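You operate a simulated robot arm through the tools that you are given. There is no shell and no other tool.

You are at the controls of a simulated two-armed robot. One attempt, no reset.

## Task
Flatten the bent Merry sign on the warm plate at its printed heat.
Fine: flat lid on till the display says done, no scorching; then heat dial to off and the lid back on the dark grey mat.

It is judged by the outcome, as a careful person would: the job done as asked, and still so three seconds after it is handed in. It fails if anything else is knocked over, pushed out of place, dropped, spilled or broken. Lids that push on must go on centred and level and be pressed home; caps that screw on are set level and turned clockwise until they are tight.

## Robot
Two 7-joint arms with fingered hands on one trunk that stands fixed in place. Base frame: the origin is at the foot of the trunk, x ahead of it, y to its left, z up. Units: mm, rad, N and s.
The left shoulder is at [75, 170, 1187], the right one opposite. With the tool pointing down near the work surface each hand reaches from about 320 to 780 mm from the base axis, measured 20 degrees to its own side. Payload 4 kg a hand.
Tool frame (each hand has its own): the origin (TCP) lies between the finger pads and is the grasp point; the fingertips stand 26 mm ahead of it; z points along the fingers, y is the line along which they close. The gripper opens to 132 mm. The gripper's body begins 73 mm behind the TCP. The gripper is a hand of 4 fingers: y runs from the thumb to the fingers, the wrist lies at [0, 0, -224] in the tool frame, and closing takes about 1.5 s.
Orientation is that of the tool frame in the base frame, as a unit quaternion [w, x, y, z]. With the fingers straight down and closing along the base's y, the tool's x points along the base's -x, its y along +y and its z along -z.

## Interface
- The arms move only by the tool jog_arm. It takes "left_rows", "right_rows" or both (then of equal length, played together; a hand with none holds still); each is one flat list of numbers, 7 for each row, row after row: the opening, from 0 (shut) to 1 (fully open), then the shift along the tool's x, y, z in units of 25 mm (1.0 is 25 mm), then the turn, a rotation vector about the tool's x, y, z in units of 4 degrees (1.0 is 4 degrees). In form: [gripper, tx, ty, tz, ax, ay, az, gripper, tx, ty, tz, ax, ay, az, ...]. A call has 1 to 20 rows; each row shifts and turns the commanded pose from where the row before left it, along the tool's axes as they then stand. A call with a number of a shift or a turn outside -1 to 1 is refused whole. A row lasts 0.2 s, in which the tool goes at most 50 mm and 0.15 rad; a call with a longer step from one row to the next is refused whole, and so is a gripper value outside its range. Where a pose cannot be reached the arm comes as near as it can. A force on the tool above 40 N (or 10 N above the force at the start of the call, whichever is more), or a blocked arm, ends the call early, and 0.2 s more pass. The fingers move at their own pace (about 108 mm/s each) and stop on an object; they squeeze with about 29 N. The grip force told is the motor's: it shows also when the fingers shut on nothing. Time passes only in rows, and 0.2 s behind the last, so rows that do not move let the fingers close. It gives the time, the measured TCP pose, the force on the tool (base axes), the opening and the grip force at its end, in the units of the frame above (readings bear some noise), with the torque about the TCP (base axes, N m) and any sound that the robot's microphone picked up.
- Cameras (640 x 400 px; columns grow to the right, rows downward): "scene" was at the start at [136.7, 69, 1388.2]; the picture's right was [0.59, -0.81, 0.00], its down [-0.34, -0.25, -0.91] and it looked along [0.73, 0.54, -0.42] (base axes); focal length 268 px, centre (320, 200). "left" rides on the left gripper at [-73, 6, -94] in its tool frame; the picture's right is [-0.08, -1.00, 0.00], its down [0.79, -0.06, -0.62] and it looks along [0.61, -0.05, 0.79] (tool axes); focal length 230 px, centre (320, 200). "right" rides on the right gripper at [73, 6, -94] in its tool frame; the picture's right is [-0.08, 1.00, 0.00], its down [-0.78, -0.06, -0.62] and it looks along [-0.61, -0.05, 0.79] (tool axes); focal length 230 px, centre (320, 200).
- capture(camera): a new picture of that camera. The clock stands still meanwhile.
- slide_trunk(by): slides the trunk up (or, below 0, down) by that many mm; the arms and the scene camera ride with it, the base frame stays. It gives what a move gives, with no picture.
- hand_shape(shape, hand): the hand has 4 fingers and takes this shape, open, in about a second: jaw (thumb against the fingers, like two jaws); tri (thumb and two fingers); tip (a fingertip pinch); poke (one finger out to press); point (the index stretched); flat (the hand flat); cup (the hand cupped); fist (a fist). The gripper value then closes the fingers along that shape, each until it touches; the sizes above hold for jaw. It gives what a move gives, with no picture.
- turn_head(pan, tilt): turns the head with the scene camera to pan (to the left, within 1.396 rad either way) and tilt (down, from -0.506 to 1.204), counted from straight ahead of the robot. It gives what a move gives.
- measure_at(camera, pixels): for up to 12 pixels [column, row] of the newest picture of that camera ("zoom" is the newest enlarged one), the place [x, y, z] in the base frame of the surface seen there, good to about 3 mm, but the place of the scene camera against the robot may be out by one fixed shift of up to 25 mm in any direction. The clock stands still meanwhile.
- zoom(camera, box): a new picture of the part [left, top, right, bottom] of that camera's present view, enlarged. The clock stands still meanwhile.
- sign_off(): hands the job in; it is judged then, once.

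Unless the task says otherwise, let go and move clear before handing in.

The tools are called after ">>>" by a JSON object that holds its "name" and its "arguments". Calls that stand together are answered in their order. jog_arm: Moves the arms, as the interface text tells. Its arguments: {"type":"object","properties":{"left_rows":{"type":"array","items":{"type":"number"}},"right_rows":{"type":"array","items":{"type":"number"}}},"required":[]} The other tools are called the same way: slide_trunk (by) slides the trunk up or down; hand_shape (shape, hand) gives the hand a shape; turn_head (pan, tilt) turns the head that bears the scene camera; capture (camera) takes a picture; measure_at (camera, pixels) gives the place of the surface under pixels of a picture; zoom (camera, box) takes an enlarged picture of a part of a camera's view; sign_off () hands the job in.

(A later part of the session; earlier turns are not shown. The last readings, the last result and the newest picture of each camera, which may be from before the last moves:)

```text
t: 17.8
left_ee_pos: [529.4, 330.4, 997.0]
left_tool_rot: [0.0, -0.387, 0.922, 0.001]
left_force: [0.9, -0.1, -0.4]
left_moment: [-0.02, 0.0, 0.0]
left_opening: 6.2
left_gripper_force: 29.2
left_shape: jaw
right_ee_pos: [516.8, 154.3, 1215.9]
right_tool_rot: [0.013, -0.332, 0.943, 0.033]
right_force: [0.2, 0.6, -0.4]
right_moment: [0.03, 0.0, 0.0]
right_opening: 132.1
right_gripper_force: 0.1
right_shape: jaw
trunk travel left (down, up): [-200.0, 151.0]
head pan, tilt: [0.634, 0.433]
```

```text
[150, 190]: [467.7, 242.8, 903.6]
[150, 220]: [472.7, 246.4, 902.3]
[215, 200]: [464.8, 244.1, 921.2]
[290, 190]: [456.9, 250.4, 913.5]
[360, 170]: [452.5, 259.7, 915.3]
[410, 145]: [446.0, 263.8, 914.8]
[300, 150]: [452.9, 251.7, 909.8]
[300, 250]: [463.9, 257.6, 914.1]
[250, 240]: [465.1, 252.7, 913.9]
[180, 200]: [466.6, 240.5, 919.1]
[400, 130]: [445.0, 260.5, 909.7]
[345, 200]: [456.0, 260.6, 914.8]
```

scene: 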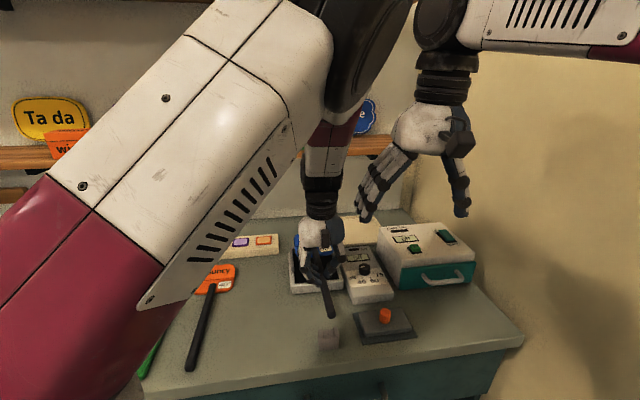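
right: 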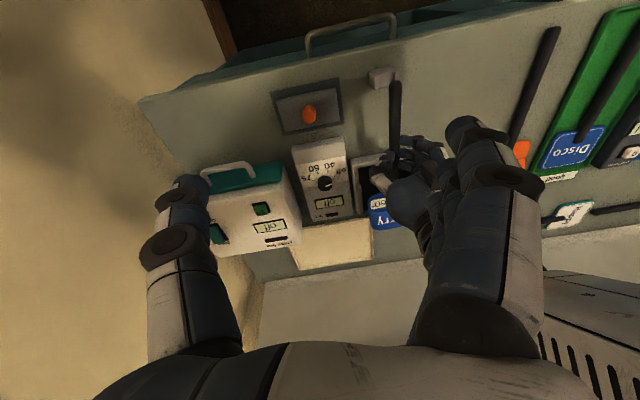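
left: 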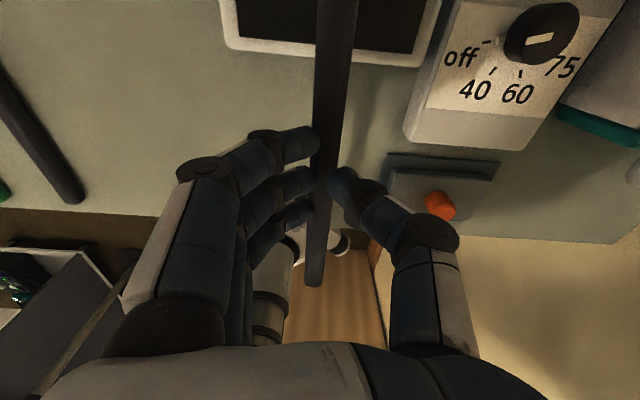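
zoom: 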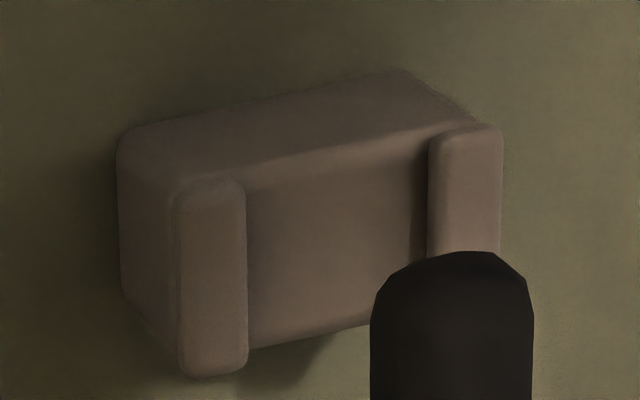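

The notch spans v≈133–155 (centre 144) and the stick's near end is at about 147.6, rotated ~1°. I'll turn −1°, shift 2 mm left and 4 mm toward me, then lower to z≈957.

>>> {"name": "jog_arm", "arguments": {"left_rows": [0, 0.16, 0.08, 0, 0, 0, 0.25, 0, 0, 0, 0.4, 0, 0, 0, 0, 0, 0, 0.4, 0, 0, 0, 0, 0, 0, 0.4, 0, 0, 0, 0, 0, 0, 0.4, 0, 0, 0, 0, 0, 0, 0, 0, 0, 0]}}

>>> {"name": "capture", "arguments": {"camera": "right"}}

>>> {"name": "zoom", "arguments": {"camera": "right", "box": [340, 60, 430, 116]}}

>>> {"name": "zoom", "arguments": {"camera": "scene", "box": [270, 230, 370, 360]}}

>>> {"name": "capture", "arguments": {"camera": "left"}}

```text
t: 19.2
left_ee_pos: [523.3, 329.2, 955.6]
left_tool_rot: [-0.001, -0.378, 0.926, 0.001]
left_force: [0.1, 0.0, -0.2]
left_moment: [-0.02, 0.04, 0.0]
left_opening: 6.2
left_gripper_force: 28.9
left_shape: jaw
right_ee_pos: [516.6, 154.6, 1216.2]
right_tool_rot: [0.012, -0.332, 0.943, 0.033]
right_force: [0.1, -0.3, 0.1]
right_moment: [-0.03, 0.02, -0.01]
right_opening: 132.0
right_gripper_force: 0.0
right_shape: jaw
trunk travel left (down, up): [-200.0, 151.0]
head pan, tilt: [0.634, 0.433]
```

```text
taken
```

right: 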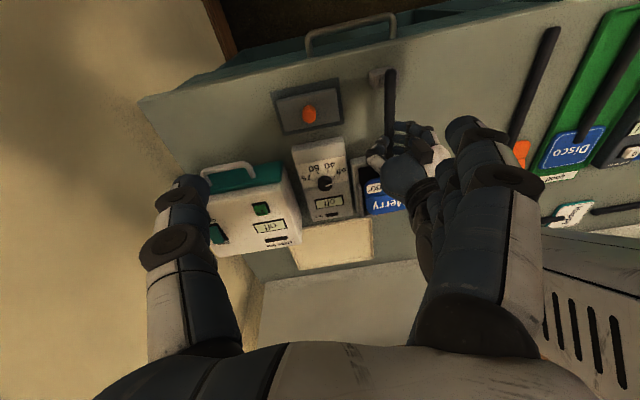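

```text
7.11 times, centred on (385, 88) of right
```

zoom: 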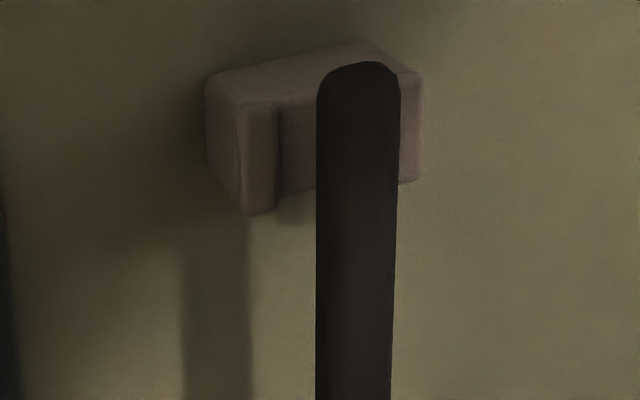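

```text
3.08 times, centred on (320, 295) of scene
```

zoom: 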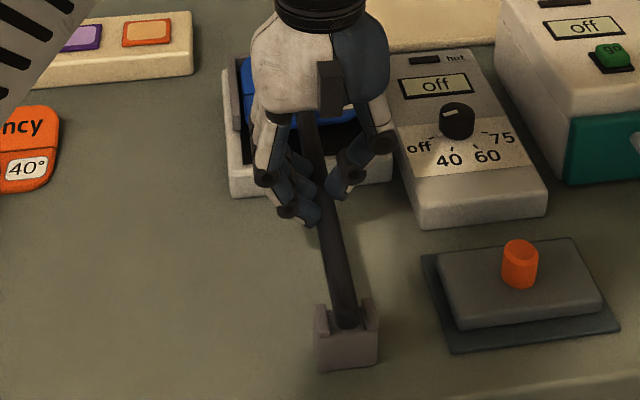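

```text
taken
```

left: 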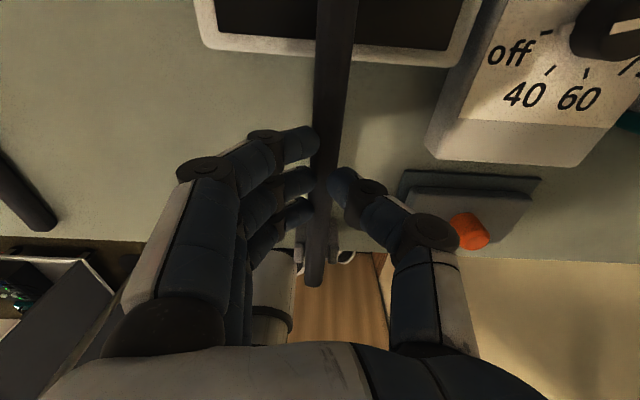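

The scene zoom shows the stick end right above the notch at about (345,320). I'll measure the stick's edges near its end from both the right zoom and scene zoom to verify sideways alignment.

>>> {"name": "zoom", "arguments": {"camera": "right", "box": [360, 60, 410, 92]}}

>>> {"name": "measure_at", "arguments": {"camera": "zoom", "pixels": [[385, 120], [385, 200], [385, 300], [385, 380], [345, 250], [425, 250], [205, 200], [470, 120], [280, 180], [455, 150], [475, 150]]}}

>>> {"name": "zoom", "arguments": {"camera": "scene", "box": [300, 300, 360, 350]}}

>>> {"name": "measure_at", "arguments": {"camera": "left", "pixels": [[314, 275], [316, 250], [318, 225], [327, 110], [330, 70], [332, 40]]}}

```text
12.50 times, centred on (385, 76) of right
```

zoom: 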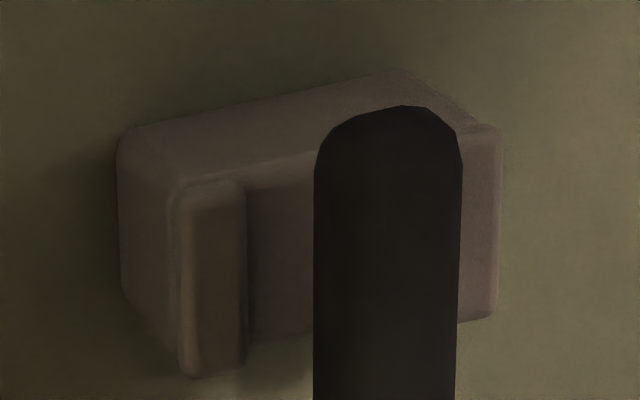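

```text
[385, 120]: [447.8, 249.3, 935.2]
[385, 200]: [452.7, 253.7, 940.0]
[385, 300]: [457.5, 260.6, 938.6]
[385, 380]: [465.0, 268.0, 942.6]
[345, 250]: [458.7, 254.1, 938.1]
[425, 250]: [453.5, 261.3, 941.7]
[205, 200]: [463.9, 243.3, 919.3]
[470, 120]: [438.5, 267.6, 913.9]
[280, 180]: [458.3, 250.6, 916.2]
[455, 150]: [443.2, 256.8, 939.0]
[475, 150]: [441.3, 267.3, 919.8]
```

```text
8.00 times, centred on (330, 325) of scene
```

zoom: 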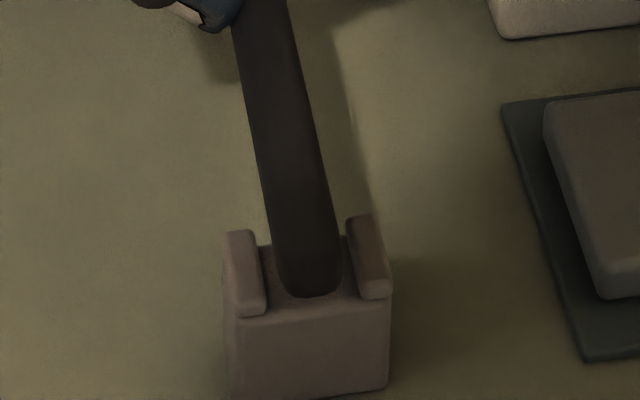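

```text
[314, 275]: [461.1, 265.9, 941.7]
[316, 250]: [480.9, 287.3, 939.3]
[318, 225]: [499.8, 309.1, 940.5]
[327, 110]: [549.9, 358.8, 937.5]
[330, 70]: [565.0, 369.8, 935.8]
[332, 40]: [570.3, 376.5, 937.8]
```

Both views put the stick centred in the notch (v≈144 vs 143.5). I'll lower the remaining ~11 mm gently.

>>> {"name": "jog_arm", "arguments": {"left_rows": [0, 0, 0, 0.15, 0, 0, 0, 0, 0, 0, 0.12, 0, 0, 0, 0, 0, 0, 0.1, 0, 0, 0, 0, 0, 0, 0, 0, 0, 0]}}

>>> {"name": "zoom", "arguments": {"camera": "scene", "box": [280, 240, 370, 350]}}

>>> {"name": "capture", "arguments": {"camera": "right"}}

>>> {"name": "zoom", "arguments": {"camera": "right", "box": [340, 140, 440, 240]}}

```text
t: 20.2
left_ee_pos: [524.2, 330.4, 947.4]
left_tool_rot: [0.0, -0.379, 0.925, 0.0]
left_force: [0.8, 0.1, 0.0]
left_moment: [0.07, -0.01, 0.03]
left_opening: 6.0
left_gripper_force: 28.8
left_shape: jaw
right_ee_pos: [517.2, 155.0, 1216.7]
right_tool_rot: [0.013, -0.331, 0.943, 0.033]
right_force: [-0.9, 0.8, -0.1]
right_moment: [-0.02, -0.01, 0.02]
right_opening: 132.0
right_gripper_force: 0.1
right_shape: jaw
trunk travel left (down, up): [-200.0, 151.0]
head pan, tilt: [0.634, 0.433]
```

```text
3.64 times, centred on (325, 295) of scene
```

zoom: 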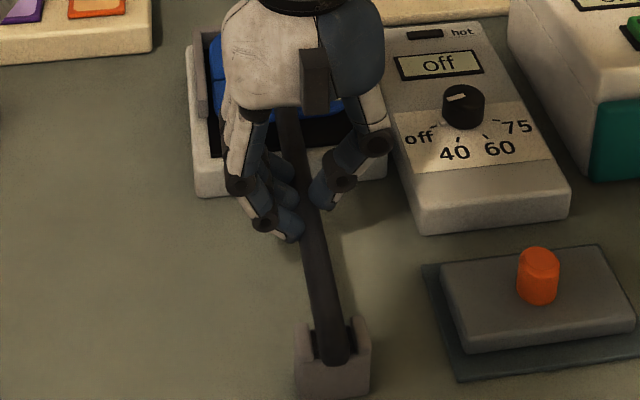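

```text
taken
```

right: 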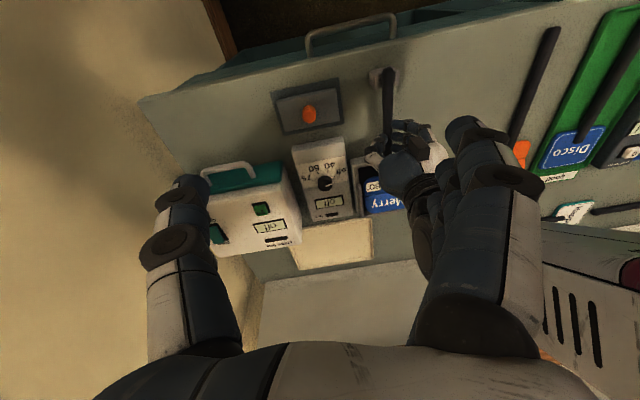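

```text
4.00 times, centred on (390, 190) of right
```

zoom: 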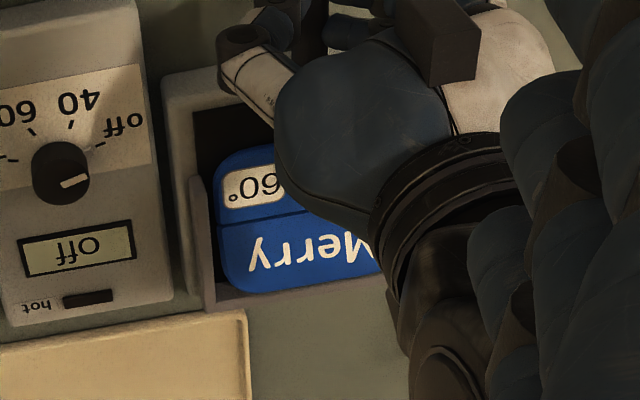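

The sign's head sits within the plate walls. I'll check the head's right edge against the right wall before releasing.

>>> {"name": "measure_at", "arguments": {"camera": "zoom", "pixels": [[232, 240], [226, 190], [245, 285], [300, 285], [210, 240], [205, 200], [270, 300], [225, 160], [212, 150], [240, 230], [300, 220], [198, 130]]}}

>>> {"name": "zoom", "arguments": {"camera": "scene", "box": [280, 235, 350, 300]}}

>>> {"name": "measure_at", "arguments": {"camera": "zoom", "pixels": [[175, 60], [180, 150], [200, 130], [470, 180], [400, 215], [210, 205], [150, 100], [240, 240]]}}

```text
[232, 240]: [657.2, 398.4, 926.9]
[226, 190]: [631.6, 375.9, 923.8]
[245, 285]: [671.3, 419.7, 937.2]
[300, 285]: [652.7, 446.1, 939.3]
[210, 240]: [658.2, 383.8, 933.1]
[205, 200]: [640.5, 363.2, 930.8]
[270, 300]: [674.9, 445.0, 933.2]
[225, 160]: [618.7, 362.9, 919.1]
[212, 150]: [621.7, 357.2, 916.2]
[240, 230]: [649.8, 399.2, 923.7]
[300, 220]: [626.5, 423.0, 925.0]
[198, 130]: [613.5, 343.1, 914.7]
```

```text
6.15 times, centred on (315, 268) of scene
```

zoom: 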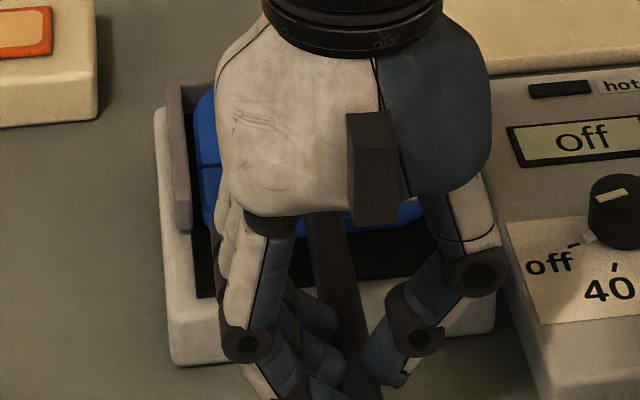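

```text
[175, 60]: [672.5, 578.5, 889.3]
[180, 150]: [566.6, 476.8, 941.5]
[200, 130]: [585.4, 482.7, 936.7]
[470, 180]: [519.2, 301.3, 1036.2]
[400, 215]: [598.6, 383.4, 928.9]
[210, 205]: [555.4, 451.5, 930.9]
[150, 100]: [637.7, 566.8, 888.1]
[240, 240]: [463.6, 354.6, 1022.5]
```

Head edges read v≈98–189 between walls at ≈90–200: centred. I'll lower the last ~3 mm and open the fingers slightly.

>>> {"name": "jog_arm", "arguments": {"left_rows": [0, 0, 0, 0.1, 0, 0, 0, 0, 0, 0, 0.04, 0, 0, 0, 0, 0, 0, 0, 0, 0, 0]}}

>>> {"name": "jog_arm", "arguments": {"left_rows": [0.15, 0, 0, 0, 0, 0, 0, 0.25, 0, 0, 0, 0, 0, 0, 0.3, 0, 0, 0, 0, 0, 0, 0.3, 0, 0, 0, 0, 0, 0]}}

>>> {"name": "capture", "arguments": {"camera": "left"}}

>>> {"name": "zoom", "arguments": {"camera": "scene", "box": [280, 240, 370, 350]}}

```text
t: 21.0
left_ee_pos: [524.2, 329.6, 946.6]
left_tool_rot: [0.002, -0.378, 0.926, 0.0]
left_force: [2.7, 2.8, 20.7]
left_moment: [0.08, -0.08, 0.02]
left_opening: 6.2
left_gripper_force: 28.9
left_shape: jaw
right_ee_pos: [515.8, 154.2, 1216.9]
right_tool_rot: [0.013, -0.331, 0.943, 0.034]
right_force: [0.1, 0.5, 0.2]
right_moment: [0.02, 0.01, -0.01]
right_opening: 132.0
right_gripper_force: 0.1
right_shape: jaw
trunk travel left (down, up): [-200.0, 151.0]
head pan, tilt: [0.634, 0.433]
```

```text
t: 22.0
left_ee_pos: [522.7, 329.2, 943.5]
left_tool_rot: [0.0, -0.378, 0.926, 0.001]
left_force: [0.4, 0.9, -0.4]
left_moment: [0.0, 0.01, 0.02]
left_opening: 39.4
left_gripper_force: 0.1
left_shape: jaw
right_ee_pos: [516.7, 153.5, 1215.2]
right_tool_rot: [0.012, -0.332, 0.943, 0.034]
right_force: [-0.7, 1.2, 0.7]
right_moment: [0.0, 0.02, 0.01]
right_opening: 131.8
right_gripper_force: 0.1
right_shape: jaw
trunk travel left (down, up): [-200.0, 151.0]
head pan, tilt: [0.634, 0.433]
```

```text
taken
```

left: 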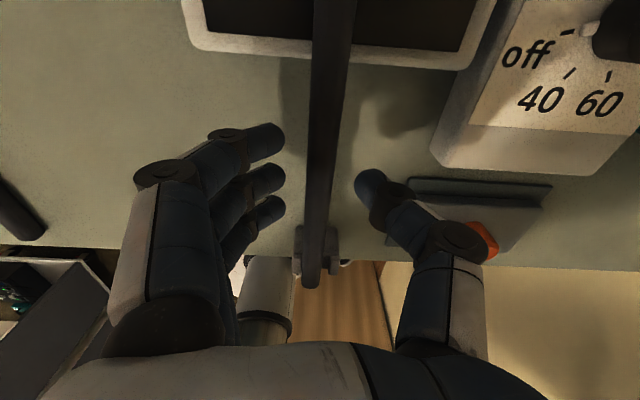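

```text
3.64 times, centred on (325, 295) of scene
```

zoom: 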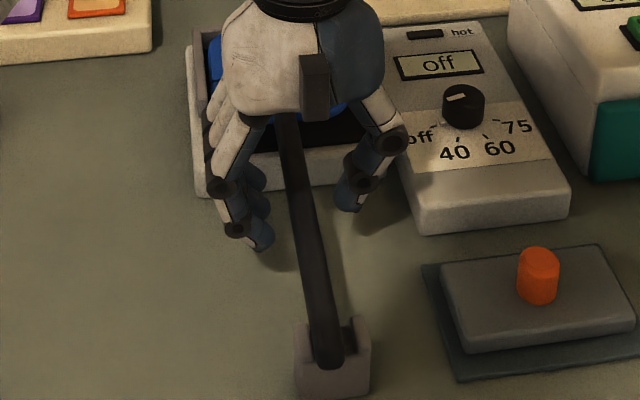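

The sign is released and its stick rests in the notch. I'll raise the left hand straight up and pull the right hand back out of the way.

>>> {"name": "jog_arm", "arguments": {"left_rows": [0.35, 0, 0, -0.4, 0, 0, 0, 0.4, 0, 0, -0.8, 0, 0, 0, 0.5, 0, 0, -0.8, 0, 0, 0, 0.5, 0, 0, -0.8, 0, 0, 0, 0.5, 0, 0, -0.8, 0, 0, 0, 0.5, 0, 0, -0.8, 0, 0, 0, 0.5, 0, 0, -0.8, 0, 0, 0, 0.5, 0, 0, -0.8, 0, 0, 0], "right_rows": [1, 0.745, -0.365, -0.1, 0, 0, 0, 1, 0.745, -0.365, -0.1, 0, 0, 0, 1, 0.745, -0.365, -0.1, 0, 0, 0, 1, 0.745, -0.365, -0.1, 0, 0, 0, 1, 0.745, -0.365, -0.1, 0, 0, 0, 1, 0.745, -0.365, -0.1, 0, 0, 0, 1, 0.745, -0.365, -0.1, 0, 0, 0, 1, 0.745, -0.365, -0.1, 0, 0, 0]}}

>>> {"name": "capture", "arguments": {"camera": "left"}}

>>> {"name": "capture", "arguments": {"camera": "right"}}

>>> {"name": "capture", "arguments": {"camera": "scene"}}

```text
t: 23.8
left_ee_pos: [522.0, 329.4, 1095.2]
left_tool_rot: [0.001, -0.38, 0.925, 0.0]
left_force: [0.7, -0.1, 0.0]
left_moment: [-0.01, 0.0, -0.02]
left_opening: 65.0
left_gripper_force: 0.0
left_shape: jaw
right_ee_pos: [444.7, 5.2, 1222.6]
right_tool_rot: [0.012, -0.334, 0.942, 0.031]
right_force: [0.2, 0.2, 0.1]
right_moment: [0.04, 0.0, 0.01]
right_opening: 131.8
right_gripper_force: 0.1
right_shape: jaw
trunk travel left (down, up): [-200.0, 151.0]
head pan, tilt: [0.634, 0.433]
```

```text
taken
```

left: 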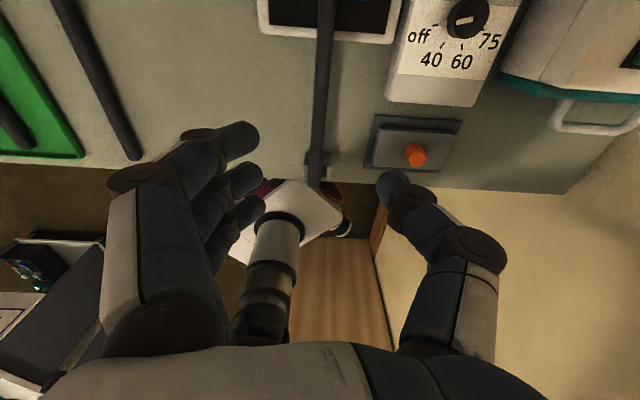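

```text
taken
```

right: 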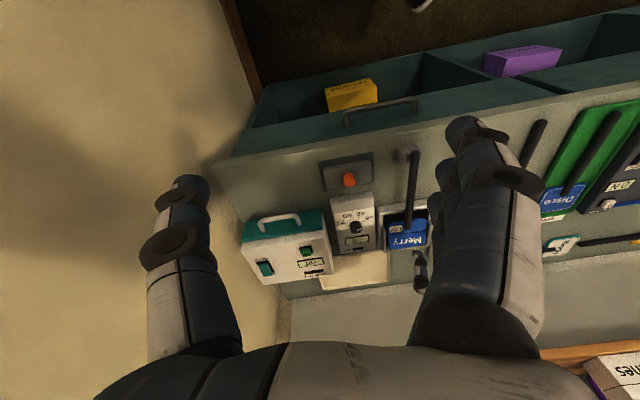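

```text
taken
```

scene: 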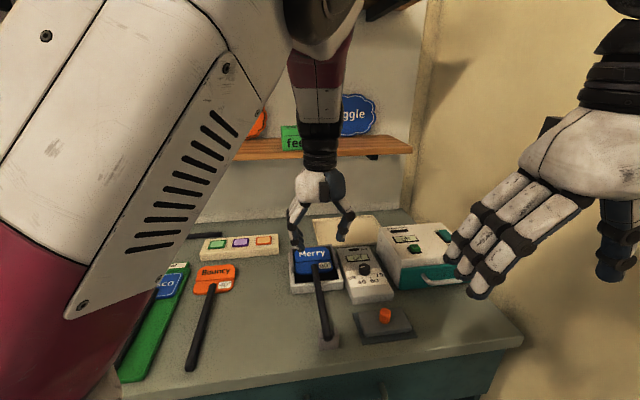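

Merry is now on the plate (scene (313,258)). I'll zoom in to confirm how it sits.

>>> {"name": "zoom", "arguments": {"camera": "scene", "box": [275, 235, 405, 350]}}

>>> {"name": "zoom", "arguments": {"camera": "right", "box": [310, 130, 450, 260]}}

>>> {"name": "measure_at", "arguments": {"camera": "zoom", "pixels": [[300, 280], [420, 270], [425, 330], [320, 345], [360, 310], [410, 75], [400, 150], [385, 235], [210, 185], [165, 200], [160, 170], [240, 140]]}}

```text
3.48 times, centred on (340, 292) of scene
```

zoom: 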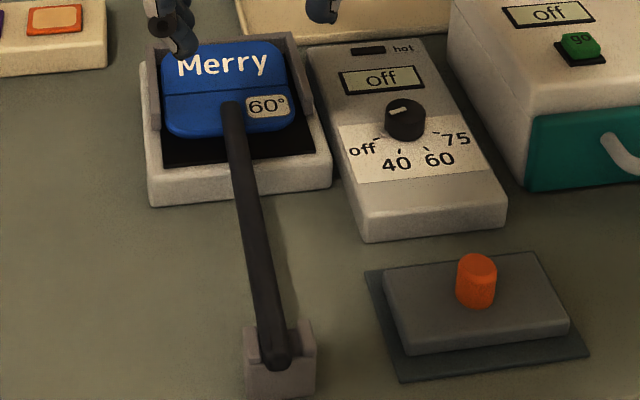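

```text
3.08 times, centred on (380, 195) of right
```

zoom: 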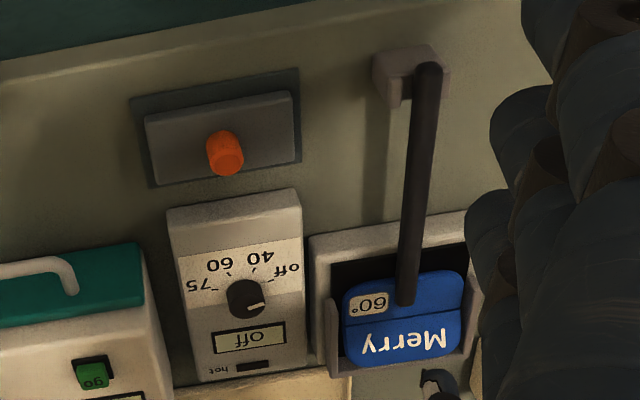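

```text
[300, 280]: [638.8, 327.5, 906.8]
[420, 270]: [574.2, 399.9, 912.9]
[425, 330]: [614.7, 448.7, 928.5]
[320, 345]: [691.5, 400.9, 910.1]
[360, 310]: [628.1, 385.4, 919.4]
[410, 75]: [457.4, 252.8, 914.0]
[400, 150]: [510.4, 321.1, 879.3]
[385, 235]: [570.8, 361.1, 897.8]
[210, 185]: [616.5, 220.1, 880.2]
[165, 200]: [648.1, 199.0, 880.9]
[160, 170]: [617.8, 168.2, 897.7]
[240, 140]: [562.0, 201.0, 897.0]
```

The sign lies squarely: stick in the notch, head within the walls, bent upper half up at z≈937. Next I'll move the left hand above the lid knob at (570,190), and the right hand further clear.

>>> {"name": "jog_arm", "arguments": {"left_rows": [0.5, 0.321, -0.667, 0, 0, 0, 0, 0.5, 0.321, -0.667, 0, 0, 0, 0, 0.5, 0.321, -0.667, 0, 0, 0, 0, 0.5, 0.321, -0.667, 0, 0, 0, 0, 0.5, 0.321, -0.667, 0, 0, 0, 0, 0.5, 0.321, -0.667, 0, 0, 0, 0, 0.5, 0.321, -0.667, 0, 0, 0, 0, 0.5, 0.321, -0.667, 0, 0, 0, 0], "right_rows": [1, 0.53, -0.34, 0, 0, 0, 0, 1, 0.53, -0.34, 0, 0, 0, 0, 1, 0.53, -0.34, 0, 0, 0, 0, 1, 0.53, -0.34, 0, 0, 0, 0, 1, 0.53, -0.34, 0, 0, 0, 0, 1, 0.53, -0.34, 0, 0, 0, 0, 1, 0.53, -0.34, 0, 0, 0, 0, 1, 0.53, -0.34, 0, 0, 0, 0]}}

>>> {"name": "jog_arm", "arguments": {"left_rows": [0.5, 0, 0, 0.9, 0, 0, 0, 0.5, 0, 0, 0.9, 0, 0, 0, 0.5, 0, 0, 0.9, 0, 0, 0, 0.5, 0, 0, 0.9, 0, 0, 0]}}

>>> {"name": "capture", "arguments": {"camera": "left"}}

>>> {"name": "capture", "arguments": {"camera": "right"}}

>>> {"name": "capture", "arguments": {"camera": "scene"}}

```text
t: 25.6
left_ee_pos: [573.1, 204.6, 1097.8]
left_tool_rot: [-0.01, -0.398, 0.917, -0.028]
left_force: [0.0, -0.1, 0.5]
left_moment: [0.03, 0.0, 0.0]
left_opening: 65.2
left_gripper_force: 0.1
left_shape: jaw
right_ee_pos: [405.4, -113.6, 1217.1]
right_tool_rot: [0.013, -0.335, 0.942, 0.032]
right_force: [0.6, 0.2, -0.2]
right_moment: [0.03, 0.0, -0.02]
right_opening: 131.9
right_gripper_force: 0.0
right_shape: jaw
trunk travel left (down, up): [-200.0, 151.0]
head pan, tilt: [0.634, 0.433]
```

```text
t: 26.6
left_ee_pos: [576.5, 199.8, 1011.0]
left_tool_rot: [-0.004, -0.396, 0.918, -0.023]
left_force: [0.4, 0.6, -0.5]
left_moment: [-0.01, 0.01, 0.03]
left_opening: 65.1
left_gripper_force: 0.1
left_shape: jaw
right_ee_pos: [405.5, -114.2, 1217.2]
right_tool_rot: [0.012, -0.334, 0.942, 0.031]
right_force: [-0.4, -0.1, 0.3]
right_moment: [-0.04, 0.02, -0.03]
right_opening: 132.0
right_gripper_force: 0.0
right_shape: jaw
trunk travel left (down, up): [-200.0, 151.0]
head pan, tilt: [0.634, 0.433]
```

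```text
taken
```

left: 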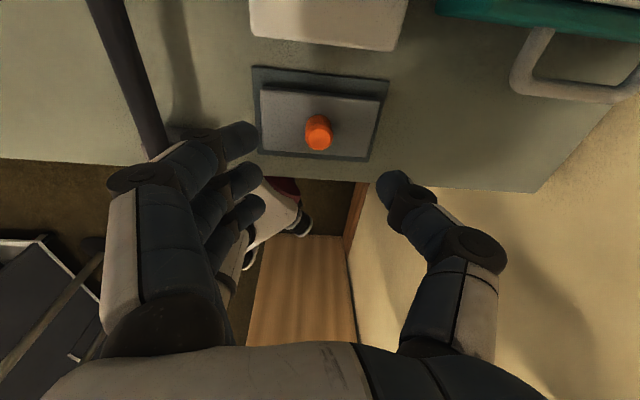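

```text
taken
```

right: 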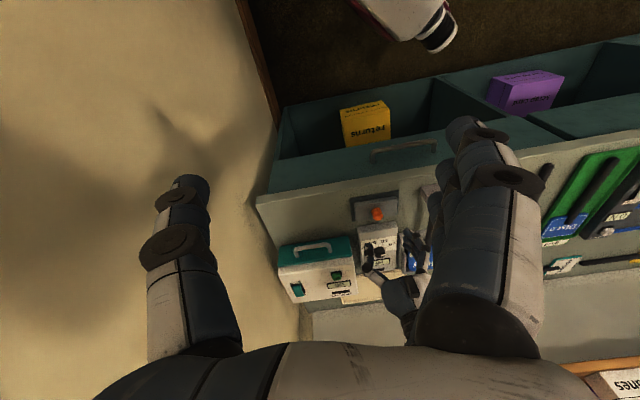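

```text
taken
```

scene: 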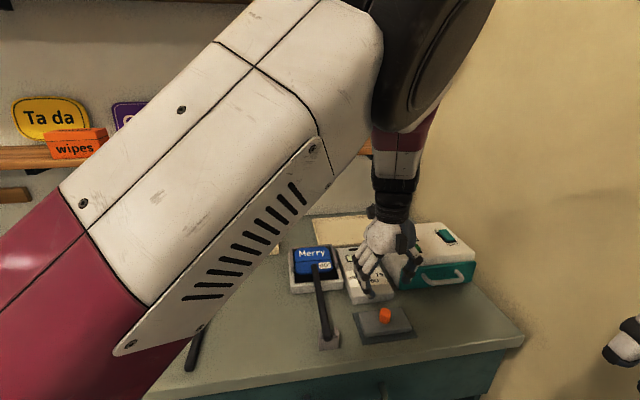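

The arm drifted off the commanded place here (ψ≈47°, slightly tilted), so this yaw is near a wrist limit over the lid. I'll turn the hand back to about 9° yaw, since the round knob can be gripped from any side.

>>> {"name": "jog_arm", "arguments": {"left_rows": [0.5, 0, 0, 0, 0, 0, 1, 0.5, 0, 0, 0, 0, 0, 1, 0.5, 0, 0, 0, 0, 0, 1, 0.5, 0, 0, 0, 0, 0, 1, 0.5, 0, 0, 0, 0, 0, 1, 0.5, 0, 0, 0, 0, 0, 1, 0.5, 0, 0, 0, 0, 0, 1, 0.5, 0, 0, 0, 0, 0, 1, 0.5, 0, 0, 0, 0, 0, 1, 0.5, 0, 0, 0, 0, 0, 0]}}

>>> {"name": "capture", "arguments": {"camera": "left"}}

>>> {"name": "capture", "arguments": {"camera": "scene"}}

```text
t: 28.8
left_ee_pos: [571.3, 188.1, 1005.8]
left_tool_rot: [0.0, -0.074, 0.997, 0.0]
left_force: [0.4, -0.1, 0.1]
left_moment: [-0.01, 0.01, -0.01]
left_opening: 65.1
left_gripper_force: 0.1
left_shape: jaw
right_ee_pos: [404.9, -113.9, 1216.8]
right_tool_rot: [0.013, -0.334, 0.942, 0.031]
right_force: [0.1, 0.0, -0.2]
right_moment: [0.0, 0.01, 0.01]
right_opening: 131.7
right_gripper_force: 0.2
right_shape: jaw
trunk travel left (down, up): [-200.0, 151.0]
head pan, tilt: [0.634, 0.433]
```

```text
taken
```

left: 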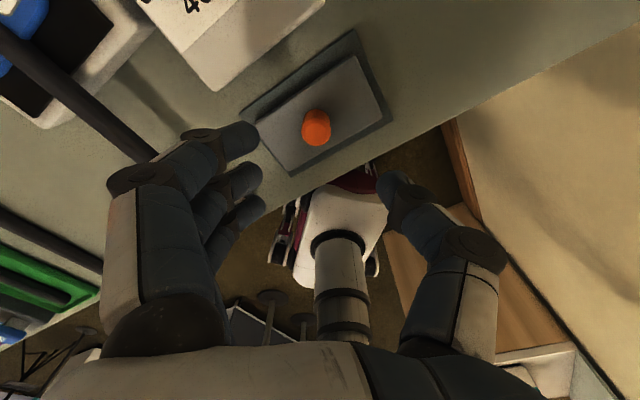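

```text
taken
```

scene: 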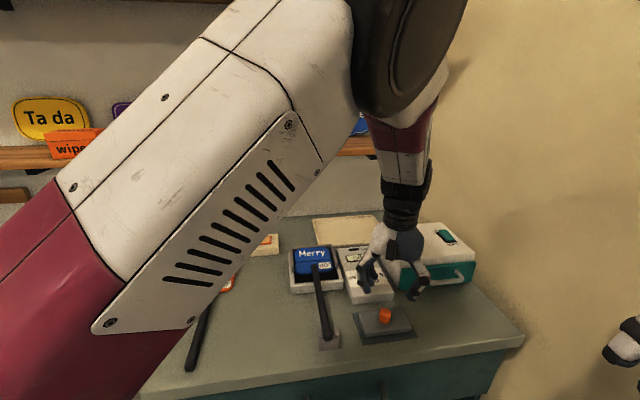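

The hand pose is exact again at ψ≈8.5°. I'll zoom on the knob to find its centre.

>>> {"name": "zoom", "arguments": {"camera": "left", "box": [235, 60, 400, 165]}}

>>> {"name": "measure_at", "arguments": {"camera": "zoom", "pixels": [[318, 180], [318, 200], [318, 225], [318, 260], [270, 225], [365, 225], [120, 270], [480, 30], [580, 200], [250, 400], [318, 300], [400, 260]]}}

```text
3.81 times, centred on (318, 112) of left
```

zoom: 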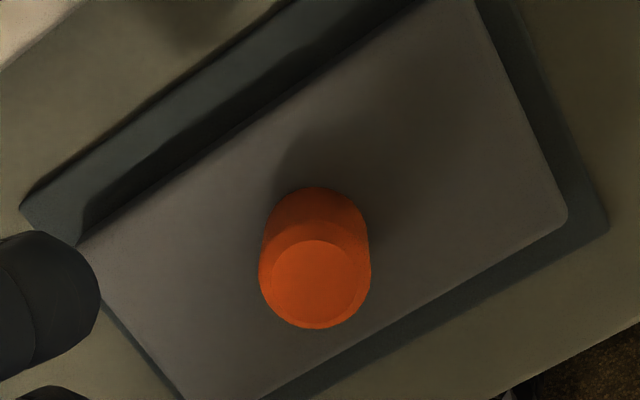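

```text
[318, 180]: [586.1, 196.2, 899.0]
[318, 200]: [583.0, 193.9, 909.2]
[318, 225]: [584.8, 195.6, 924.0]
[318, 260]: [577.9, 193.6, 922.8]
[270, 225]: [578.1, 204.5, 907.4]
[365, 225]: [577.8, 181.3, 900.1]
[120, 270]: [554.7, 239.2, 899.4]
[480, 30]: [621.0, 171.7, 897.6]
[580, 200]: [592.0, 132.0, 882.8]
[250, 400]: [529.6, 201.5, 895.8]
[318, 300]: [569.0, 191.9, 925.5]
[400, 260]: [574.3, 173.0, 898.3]
```

The knob's top centre is at about (572.6,190.4), dia ≈22 mm. I'll centre on it and lower to z≈928, tips just above the lid plate.

>>> {"name": "jog_arm", "arguments": {"left_rows": [0.45, -0.06, 0.08, 0.8, 0, 0, 0, 0.45, 0, 0, 0.8, 0, 0, 0, 0.45, 0, 0, 0.8, 0, 0, 0, 0.45, 0, 0, 0.4, 0, 0, 0, 0.45, 0, 0, 0.28, 0, 0, 0, 0.45, 0, 0, 0, 0, 0, 0]}}

>>> {"name": "capture", "arguments": {"camera": "left"}}

>>> {"name": "zoom", "arguments": {"camera": "scene", "box": [330, 240, 470, 350]}}

```text
t: 30.2
left_ee_pos: [572.3, 191.8, 927.5]
left_tool_rot: [0.0, -0.074, 0.997, 0.0]
left_force: [-0.1, -0.8, -0.2]
left_moment: [0.01, -0.03, -0.01]
left_opening: 60.3
left_gripper_force: 0.0
left_shape: jaw
right_ee_pos: [404.3, -113.5, 1216.9]
right_tool_rot: [0.012, -0.334, 0.942, 0.031]
right_force: [0.6, -0.5, 0.4]
right_moment: [-0.02, 0.01, -0.03]
right_opening: 131.8
right_gripper_force: 0.1
right_shape: jaw
trunk travel left (down, up): [-200.0, 151.0]
head pan, tilt: [0.634, 0.433]
```

```text
taken
```

left: 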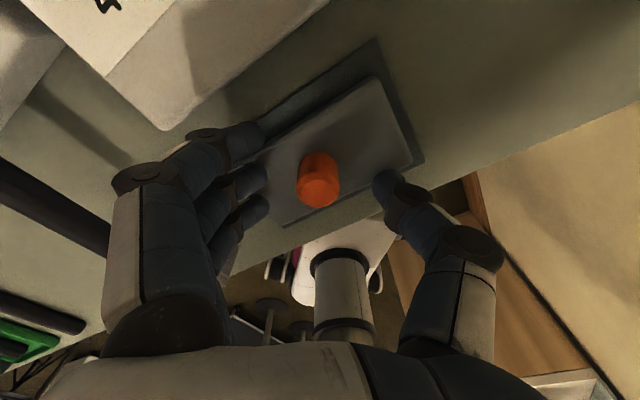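

```text
3.64 times, centred on (400, 295) of scene
```

zoom: 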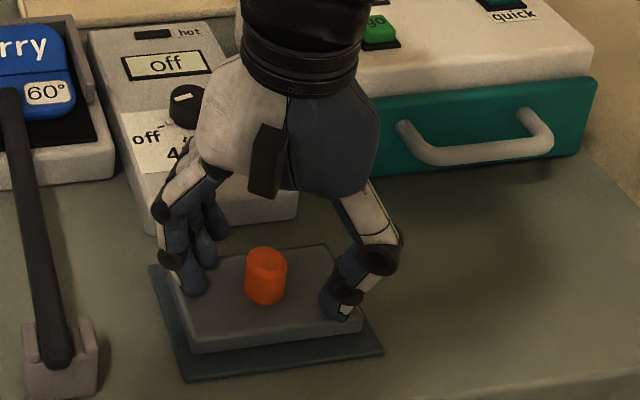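

The knob's top face is centred near (319,189), about 4 mm farther ahead than the tool axis. I'll shift that and close.

>>> {"name": "jog_arm", "arguments": {"left_rows": [0.45, -0.15, 0, 0, 0, 0, 0, 0.45, 0, 0, 0, 0, 0, 0, 0, 0, 0, 0, 0, 0, 0, 0, 0, 0, 0, 0, 0, 0, 0, 0, 0, 0, 0, 0, 0, 0, 0, 0, 0, 0, 0, 0]}}

>>> {"name": "capture", "arguments": {"camera": "left"}}

>>> {"name": "zoom", "arguments": {"camera": "scene", "box": [330, 240, 470, 350]}}

```text
t: 31.6
left_ee_pos: [576.4, 190.7, 927.5]
left_tool_rot: [0.0, -0.074, 0.997, 0.0]
left_force: [1.1, -3.7, 0.7]
left_moment: [0.1, 0.05, -0.04]
left_opening: 3.1
left_gripper_force: 29.0
left_shape: jaw
right_ee_pos: [406.2, -115.5, 1216.8]
right_tool_rot: [0.012, -0.334, 0.942, 0.031]
right_force: [0.5, -0.8, 0.7]
right_moment: [-0.01, -0.03, 0.01]
right_opening: 131.7
right_gripper_force: 0.1
right_shape: jaw
trunk travel left (down, up): [-200.0, 151.0]
head pan, tilt: [0.634, 0.433]
```

```text
taken
```

left: 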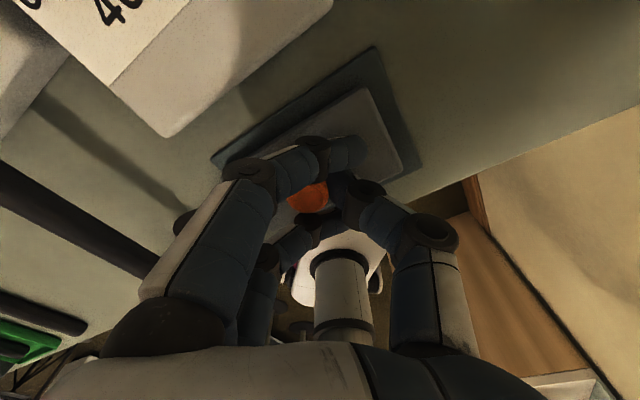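

```text
3.64 times, centred on (400, 295) of scene
```

zoom: 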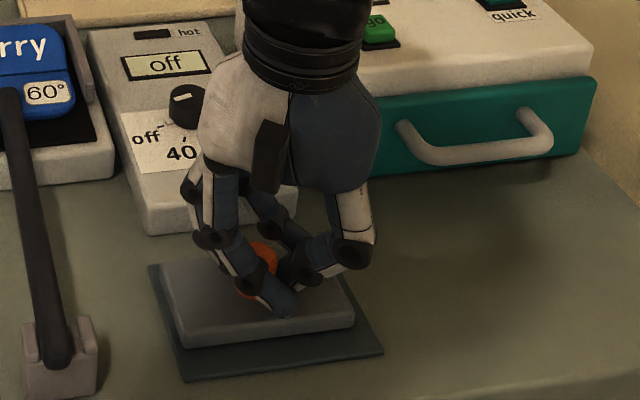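

The fingers have closed around the knob (29 N), with the outer ones either side of it. I'll lift 15 mm slowly to test the hold.

>>> {"name": "jog_arm", "arguments": {"left_rows": [0, 0, 0, -0.1, 0, 0, 0, 0, 0, 0, -0.2, 0, 0, 0, 0, 0, 0, -0.3, 0, 0, 0, 0, 0, 0, 0, 0, 0, 0]}}

>>> {"name": "capture", "arguments": {"camera": "left"}}

>>> {"name": "zoom", "arguments": {"camera": "scene", "box": [330, 240, 470, 350]}}

```text
t: 32.6
left_ee_pos: [577.9, 192.9, 940.9]
left_tool_rot: [0.0, -0.075, 0.997, 0.0]
left_force: [0.0, -0.2, -2.6]
left_moment: [-0.02, -0.01, -0.05]
left_opening: 2.4
left_gripper_force: 28.8
left_shape: jaw
right_ee_pos: [406.4, -113.4, 1216.1]
right_tool_rot: [0.012, -0.334, 0.942, 0.032]
right_force: [-0.4, -0.1, 0.0]
right_moment: [0.0, 0.02, 0.01]
right_opening: 132.1
right_gripper_force: 0.0
right_shape: jaw
trunk travel left (down, up): [-200.0, 151.0]
head pan, tilt: [0.634, 0.433]
```

```text
taken
```

left: 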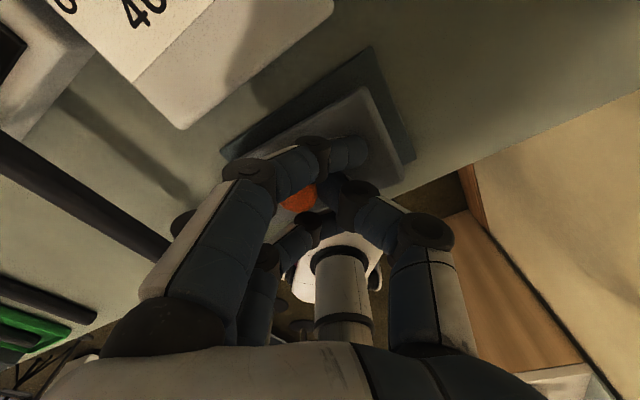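

```text
3.64 times, centred on (400, 295) of scene
```

zoom: 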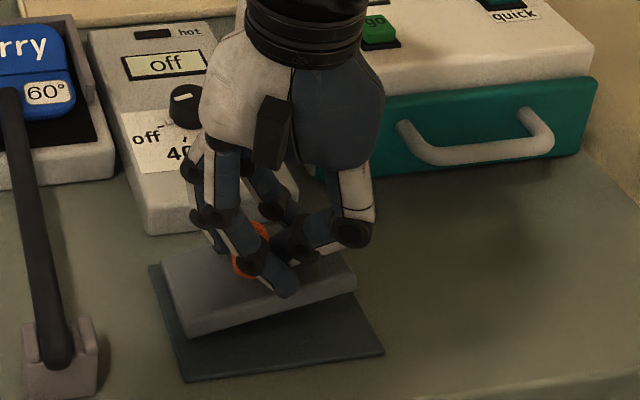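

The lid is off the mat (2.6 N) but its front edge looks steeper than the mat's edge, so it may be tilted or turned. I'll measure its corners.

>>> {"name": "measure_at", "arguments": {"camera": "zoom", "pixels": [[170, 262], [195, 325], [345, 290], [330, 262], [225, 300], [300, 310], [185, 340], [350, 300], [215, 265], [190, 290]]}}

>>> {"name": "zoom", "arguments": {"camera": "left", "box": [210, 40, 430, 220]}}

>>> {"name": "measure_at", "arguments": {"camera": "zoom", "pixels": [[470, 120], [530, 250], [420, 160], [200, 210], [300, 190], [510, 200], [450, 140], [240, 200], [570, 290], [470, 310]]}}

```text
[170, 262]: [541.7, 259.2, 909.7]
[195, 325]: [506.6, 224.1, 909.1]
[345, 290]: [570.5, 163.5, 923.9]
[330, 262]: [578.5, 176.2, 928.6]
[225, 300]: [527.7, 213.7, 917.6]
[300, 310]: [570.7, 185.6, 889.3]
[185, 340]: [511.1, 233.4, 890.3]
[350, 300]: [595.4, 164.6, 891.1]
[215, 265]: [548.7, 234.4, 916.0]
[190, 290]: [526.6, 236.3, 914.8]
```

```text
2.22 times, centred on (320, 130) of left
```

zoom: 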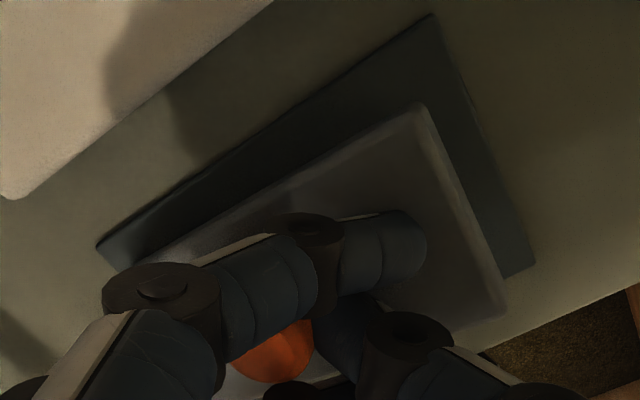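

```text
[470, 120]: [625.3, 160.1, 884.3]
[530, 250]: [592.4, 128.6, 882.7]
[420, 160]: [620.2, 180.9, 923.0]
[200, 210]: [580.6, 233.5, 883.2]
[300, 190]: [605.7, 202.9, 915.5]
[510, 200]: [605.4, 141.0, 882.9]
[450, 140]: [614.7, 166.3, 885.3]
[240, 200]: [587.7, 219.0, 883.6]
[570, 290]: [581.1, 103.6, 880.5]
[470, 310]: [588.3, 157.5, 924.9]
```

The lid hangs tilted about 11° (left end z≈904, right end ≈923), so this jaw grip isn't level. I'll set it back down on the mat and regrip with a three-finger shape.

>>> {"name": "jog_arm", "arguments": {"left_rows": [0, 0, 0, 0.2, 0, 0, 0, 0, 0, 0, 0.2, 0, 0, 0, 0, 0, 0, 0.13, 0, 0, 0, 0, 0, 0, 0, 0, 0, 0]}}

>>> {"name": "jog_arm", "arguments": {"left_rows": [0.08, 0, 0, 0, 0, 0, 0, 0.15, 0, 0, 0, 0, 0, 0, 0.25, 0, 0, 0, 0, 0, 0, 0.35, 0, 0, 0, 0, 0, 0, 0.45, 0, 0, 0, 0, 0, 0, 0.45, 0, 0, 0, 0, 0, 0]}}

>>> {"name": "capture", "arguments": {"camera": "left"}}

>>> {"name": "zoom", "arguments": {"camera": "scene", "box": [330, 240, 470, 350]}}

```text
t: 33.6
left_ee_pos: [576.9, 190.7, 928.6]
left_tool_rot: [0.002, -0.074, 0.997, 0.0]
left_force: [2.6, -5.0, 3.9]
left_moment: [0.22, 0.02, -0.03]
left_opening: 3.0
left_gripper_force: 29.1
left_shape: jaw
right_ee_pos: [405.4, -115.6, 1216.3]
right_tool_rot: [0.013, -0.334, 0.942, 0.031]
right_force: [-0.2, 0.2, -0.2]
right_moment: [-0.01, -0.02, 0.01]
right_opening: 132.0
right_gripper_force: 0.1
right_shape: jaw
trunk travel left (down, up): [-200.0, 151.0]
head pan, tilt: [0.634, 0.433]
```

```text
t: 35.0
left_ee_pos: [577.5, 191.5, 929.2]
left_tool_rot: [0.0, -0.075, 0.997, 0.0]
left_force: [0.3, 0.0, 0.3]
left_moment: [-0.01, -0.02, 0.02]
left_opening: 58.5
left_gripper_force: 0.0
left_shape: jaw
right_ee_pos: [404.5, -114.5, 1217.4]
right_tool_rot: [0.012, -0.334, 0.942, 0.031]
right_force: [0.9, 0.6, 0.5]
right_moment: [0.01, 0.03, -0.02]
right_opening: 131.9
right_gripper_force: 0.0
right_shape: jaw
trunk travel left (down, up): [-200.0, 151.0]
head pan, tilt: [0.634, 0.433]
```

```text
taken
```

left: 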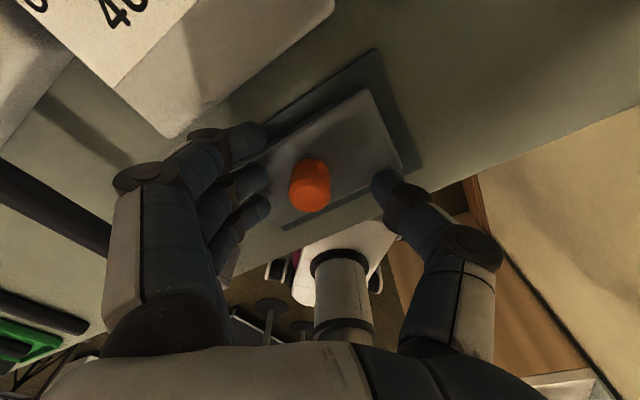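

```text
3.64 times, centred on (400, 295) of scene
```

zoom: 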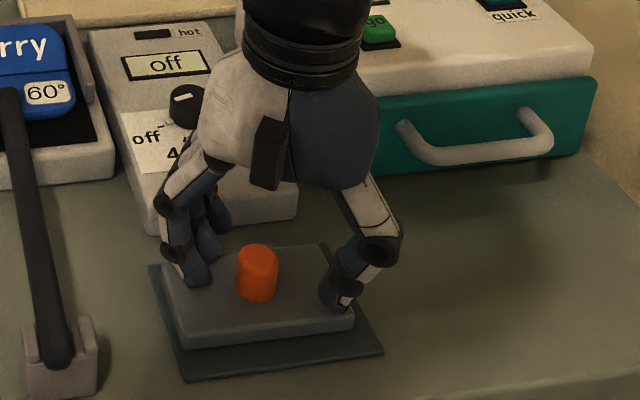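

The lid sits back on its mat. I'll raise 80 mm and change to the "tri" shape to look at it.

>>> {"name": "jog_arm", "arguments": {"left_rows": [0.6, 0, 0, -0.8, 0, 0, 0, 0.6, 0, 0, -0.8, 0, 0, 0, 0.6, 0, 0, -0.8, 0, 0, 0, 0.6, 0, 0, -0.8, 0, 0, 0]}}

>>> {"name": "hand_shape", "arguments": {"hand": "left", "shape": "tri"}}

>>> {"name": "capture", "arguments": {"camera": "left"}}

>>> {"name": "zoom", "arguments": {"camera": "scene", "box": [330, 220, 470, 350]}}

```text
t: 36.0
left_ee_pos: [577.1, 191.2, 1009.6]
left_tool_rot: [0.0, -0.074, 0.997, 0.0]
left_force: [-0.5, -0.5, -0.2]
left_moment: [0.02, -0.01, -0.01]
left_opening: 78.7
left_gripper_force: 0.2
left_shape: jaw
right_ee_pos: [405.0, -114.3, 1216.4]
right_tool_rot: [0.012, -0.334, 0.942, 0.031]
right_force: [-0.5, 0.6, -1.3]
right_moment: [-0.01, 0.02, 0.03]
right_opening: 132.0
right_gripper_force: 0.0
right_shape: jaw
trunk travel left (down, up): [-200.0, 151.0]
head pan, tilt: [0.634, 0.433]
```

```text
t: 36.9
left_ee_pos: [578.0, 189.7, 1009.4]
left_tool_rot: [0.001, -0.073, 0.997, 0.0]
left_force: [0.2, -1.0, -0.1]
left_moment: [0.01, 0.01, -0.01]
left_opening: 132.0
left_gripper_force: 0.0
left_shape: tri
right_ee_pos: [405.1, -114.7, 1215.9]
right_tool_rot: [0.011, -0.334, 0.942, 0.031]
right_force: [0.0, 0.0, -0.4]
right_moment: [0.0, -0.01, -0.01]
right_opening: 131.9
right_gripper_force: 0.1
right_shape: jaw
trunk travel left (down, up): [-200.0, 151.0]
head pan, tilt: [0.634, 0.433]
```

```text
taken
```

left: 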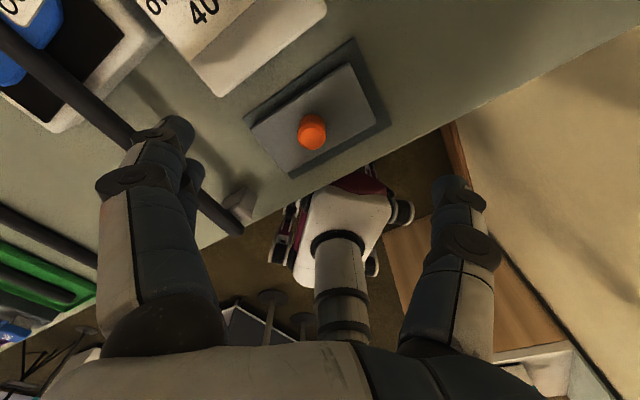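

```text
3.08 times, centred on (400, 285) of scene
```

zoom: 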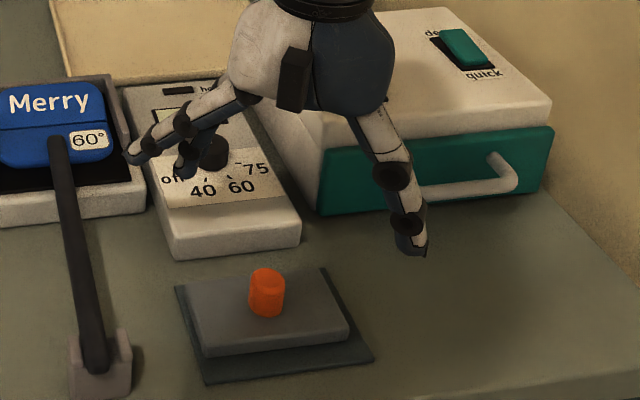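

"Tri" leaves the thumb and two fingers out. I'll close it partway here in free air to see where the tips meet relative to the tool axis.

>>> {"name": "jog_arm", "arguments": {"left_rows": [0.2, 0, 0, 0, 0, 0, 0, 0.2, 0, 0, 0, 0, 0, 0, 0.2, 0, 0, 0, 0, 0, 0, 0.2, 0, 0, 0, 0, 0, 0]}}

>>> {"name": "capture", "arguments": {"camera": "left"}}

>>> {"name": "zoom", "arguments": {"camera": "scene", "box": [340, 210, 440, 290]}}

>>> {"name": "measure_at", "arguments": {"camera": "left", "pixels": [[290, 165], [300, 195], [352, 180], [345, 175]]}}

```text
t: 37.9
left_ee_pos: [576.7, 191.2, 1010.0]
left_tool_rot: [0.0, -0.074, 0.997, 0.0]
left_force: [0.2, 0.0, 0.1]
left_moment: [0.0, -0.02, 0.03]
left_opening: 27.0
left_gripper_force: 0.1
left_shape: tri
right_ee_pos: [404.5, -113.3, 1215.5]
right_tool_rot: [0.012, -0.334, 0.942, 0.031]
right_force: [-0.5, -0.2, 0.0]
right_moment: [0.01, -0.02, 0.03]
right_opening: 132.0
right_gripper_force: 0.1
right_shape: jaw
trunk travel left (down, up): [-200.0, 151.0]
head pan, tilt: [0.634, 0.433]
```

```text
taken
```

left: 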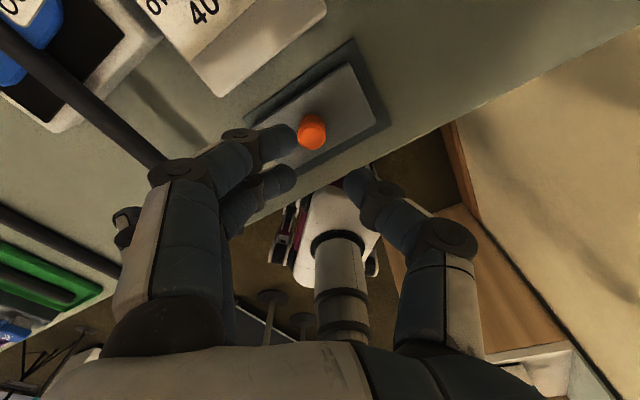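

```text
5.00 times, centred on (390, 250) of scene
```

zoom: 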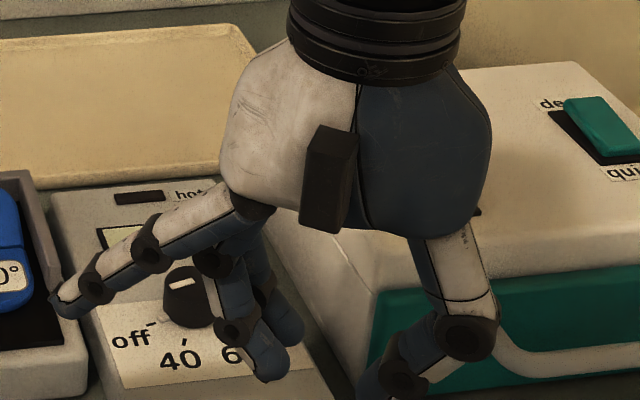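

```text
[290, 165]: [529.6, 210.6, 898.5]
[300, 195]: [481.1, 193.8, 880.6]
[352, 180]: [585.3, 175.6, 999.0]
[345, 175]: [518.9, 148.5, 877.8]
```

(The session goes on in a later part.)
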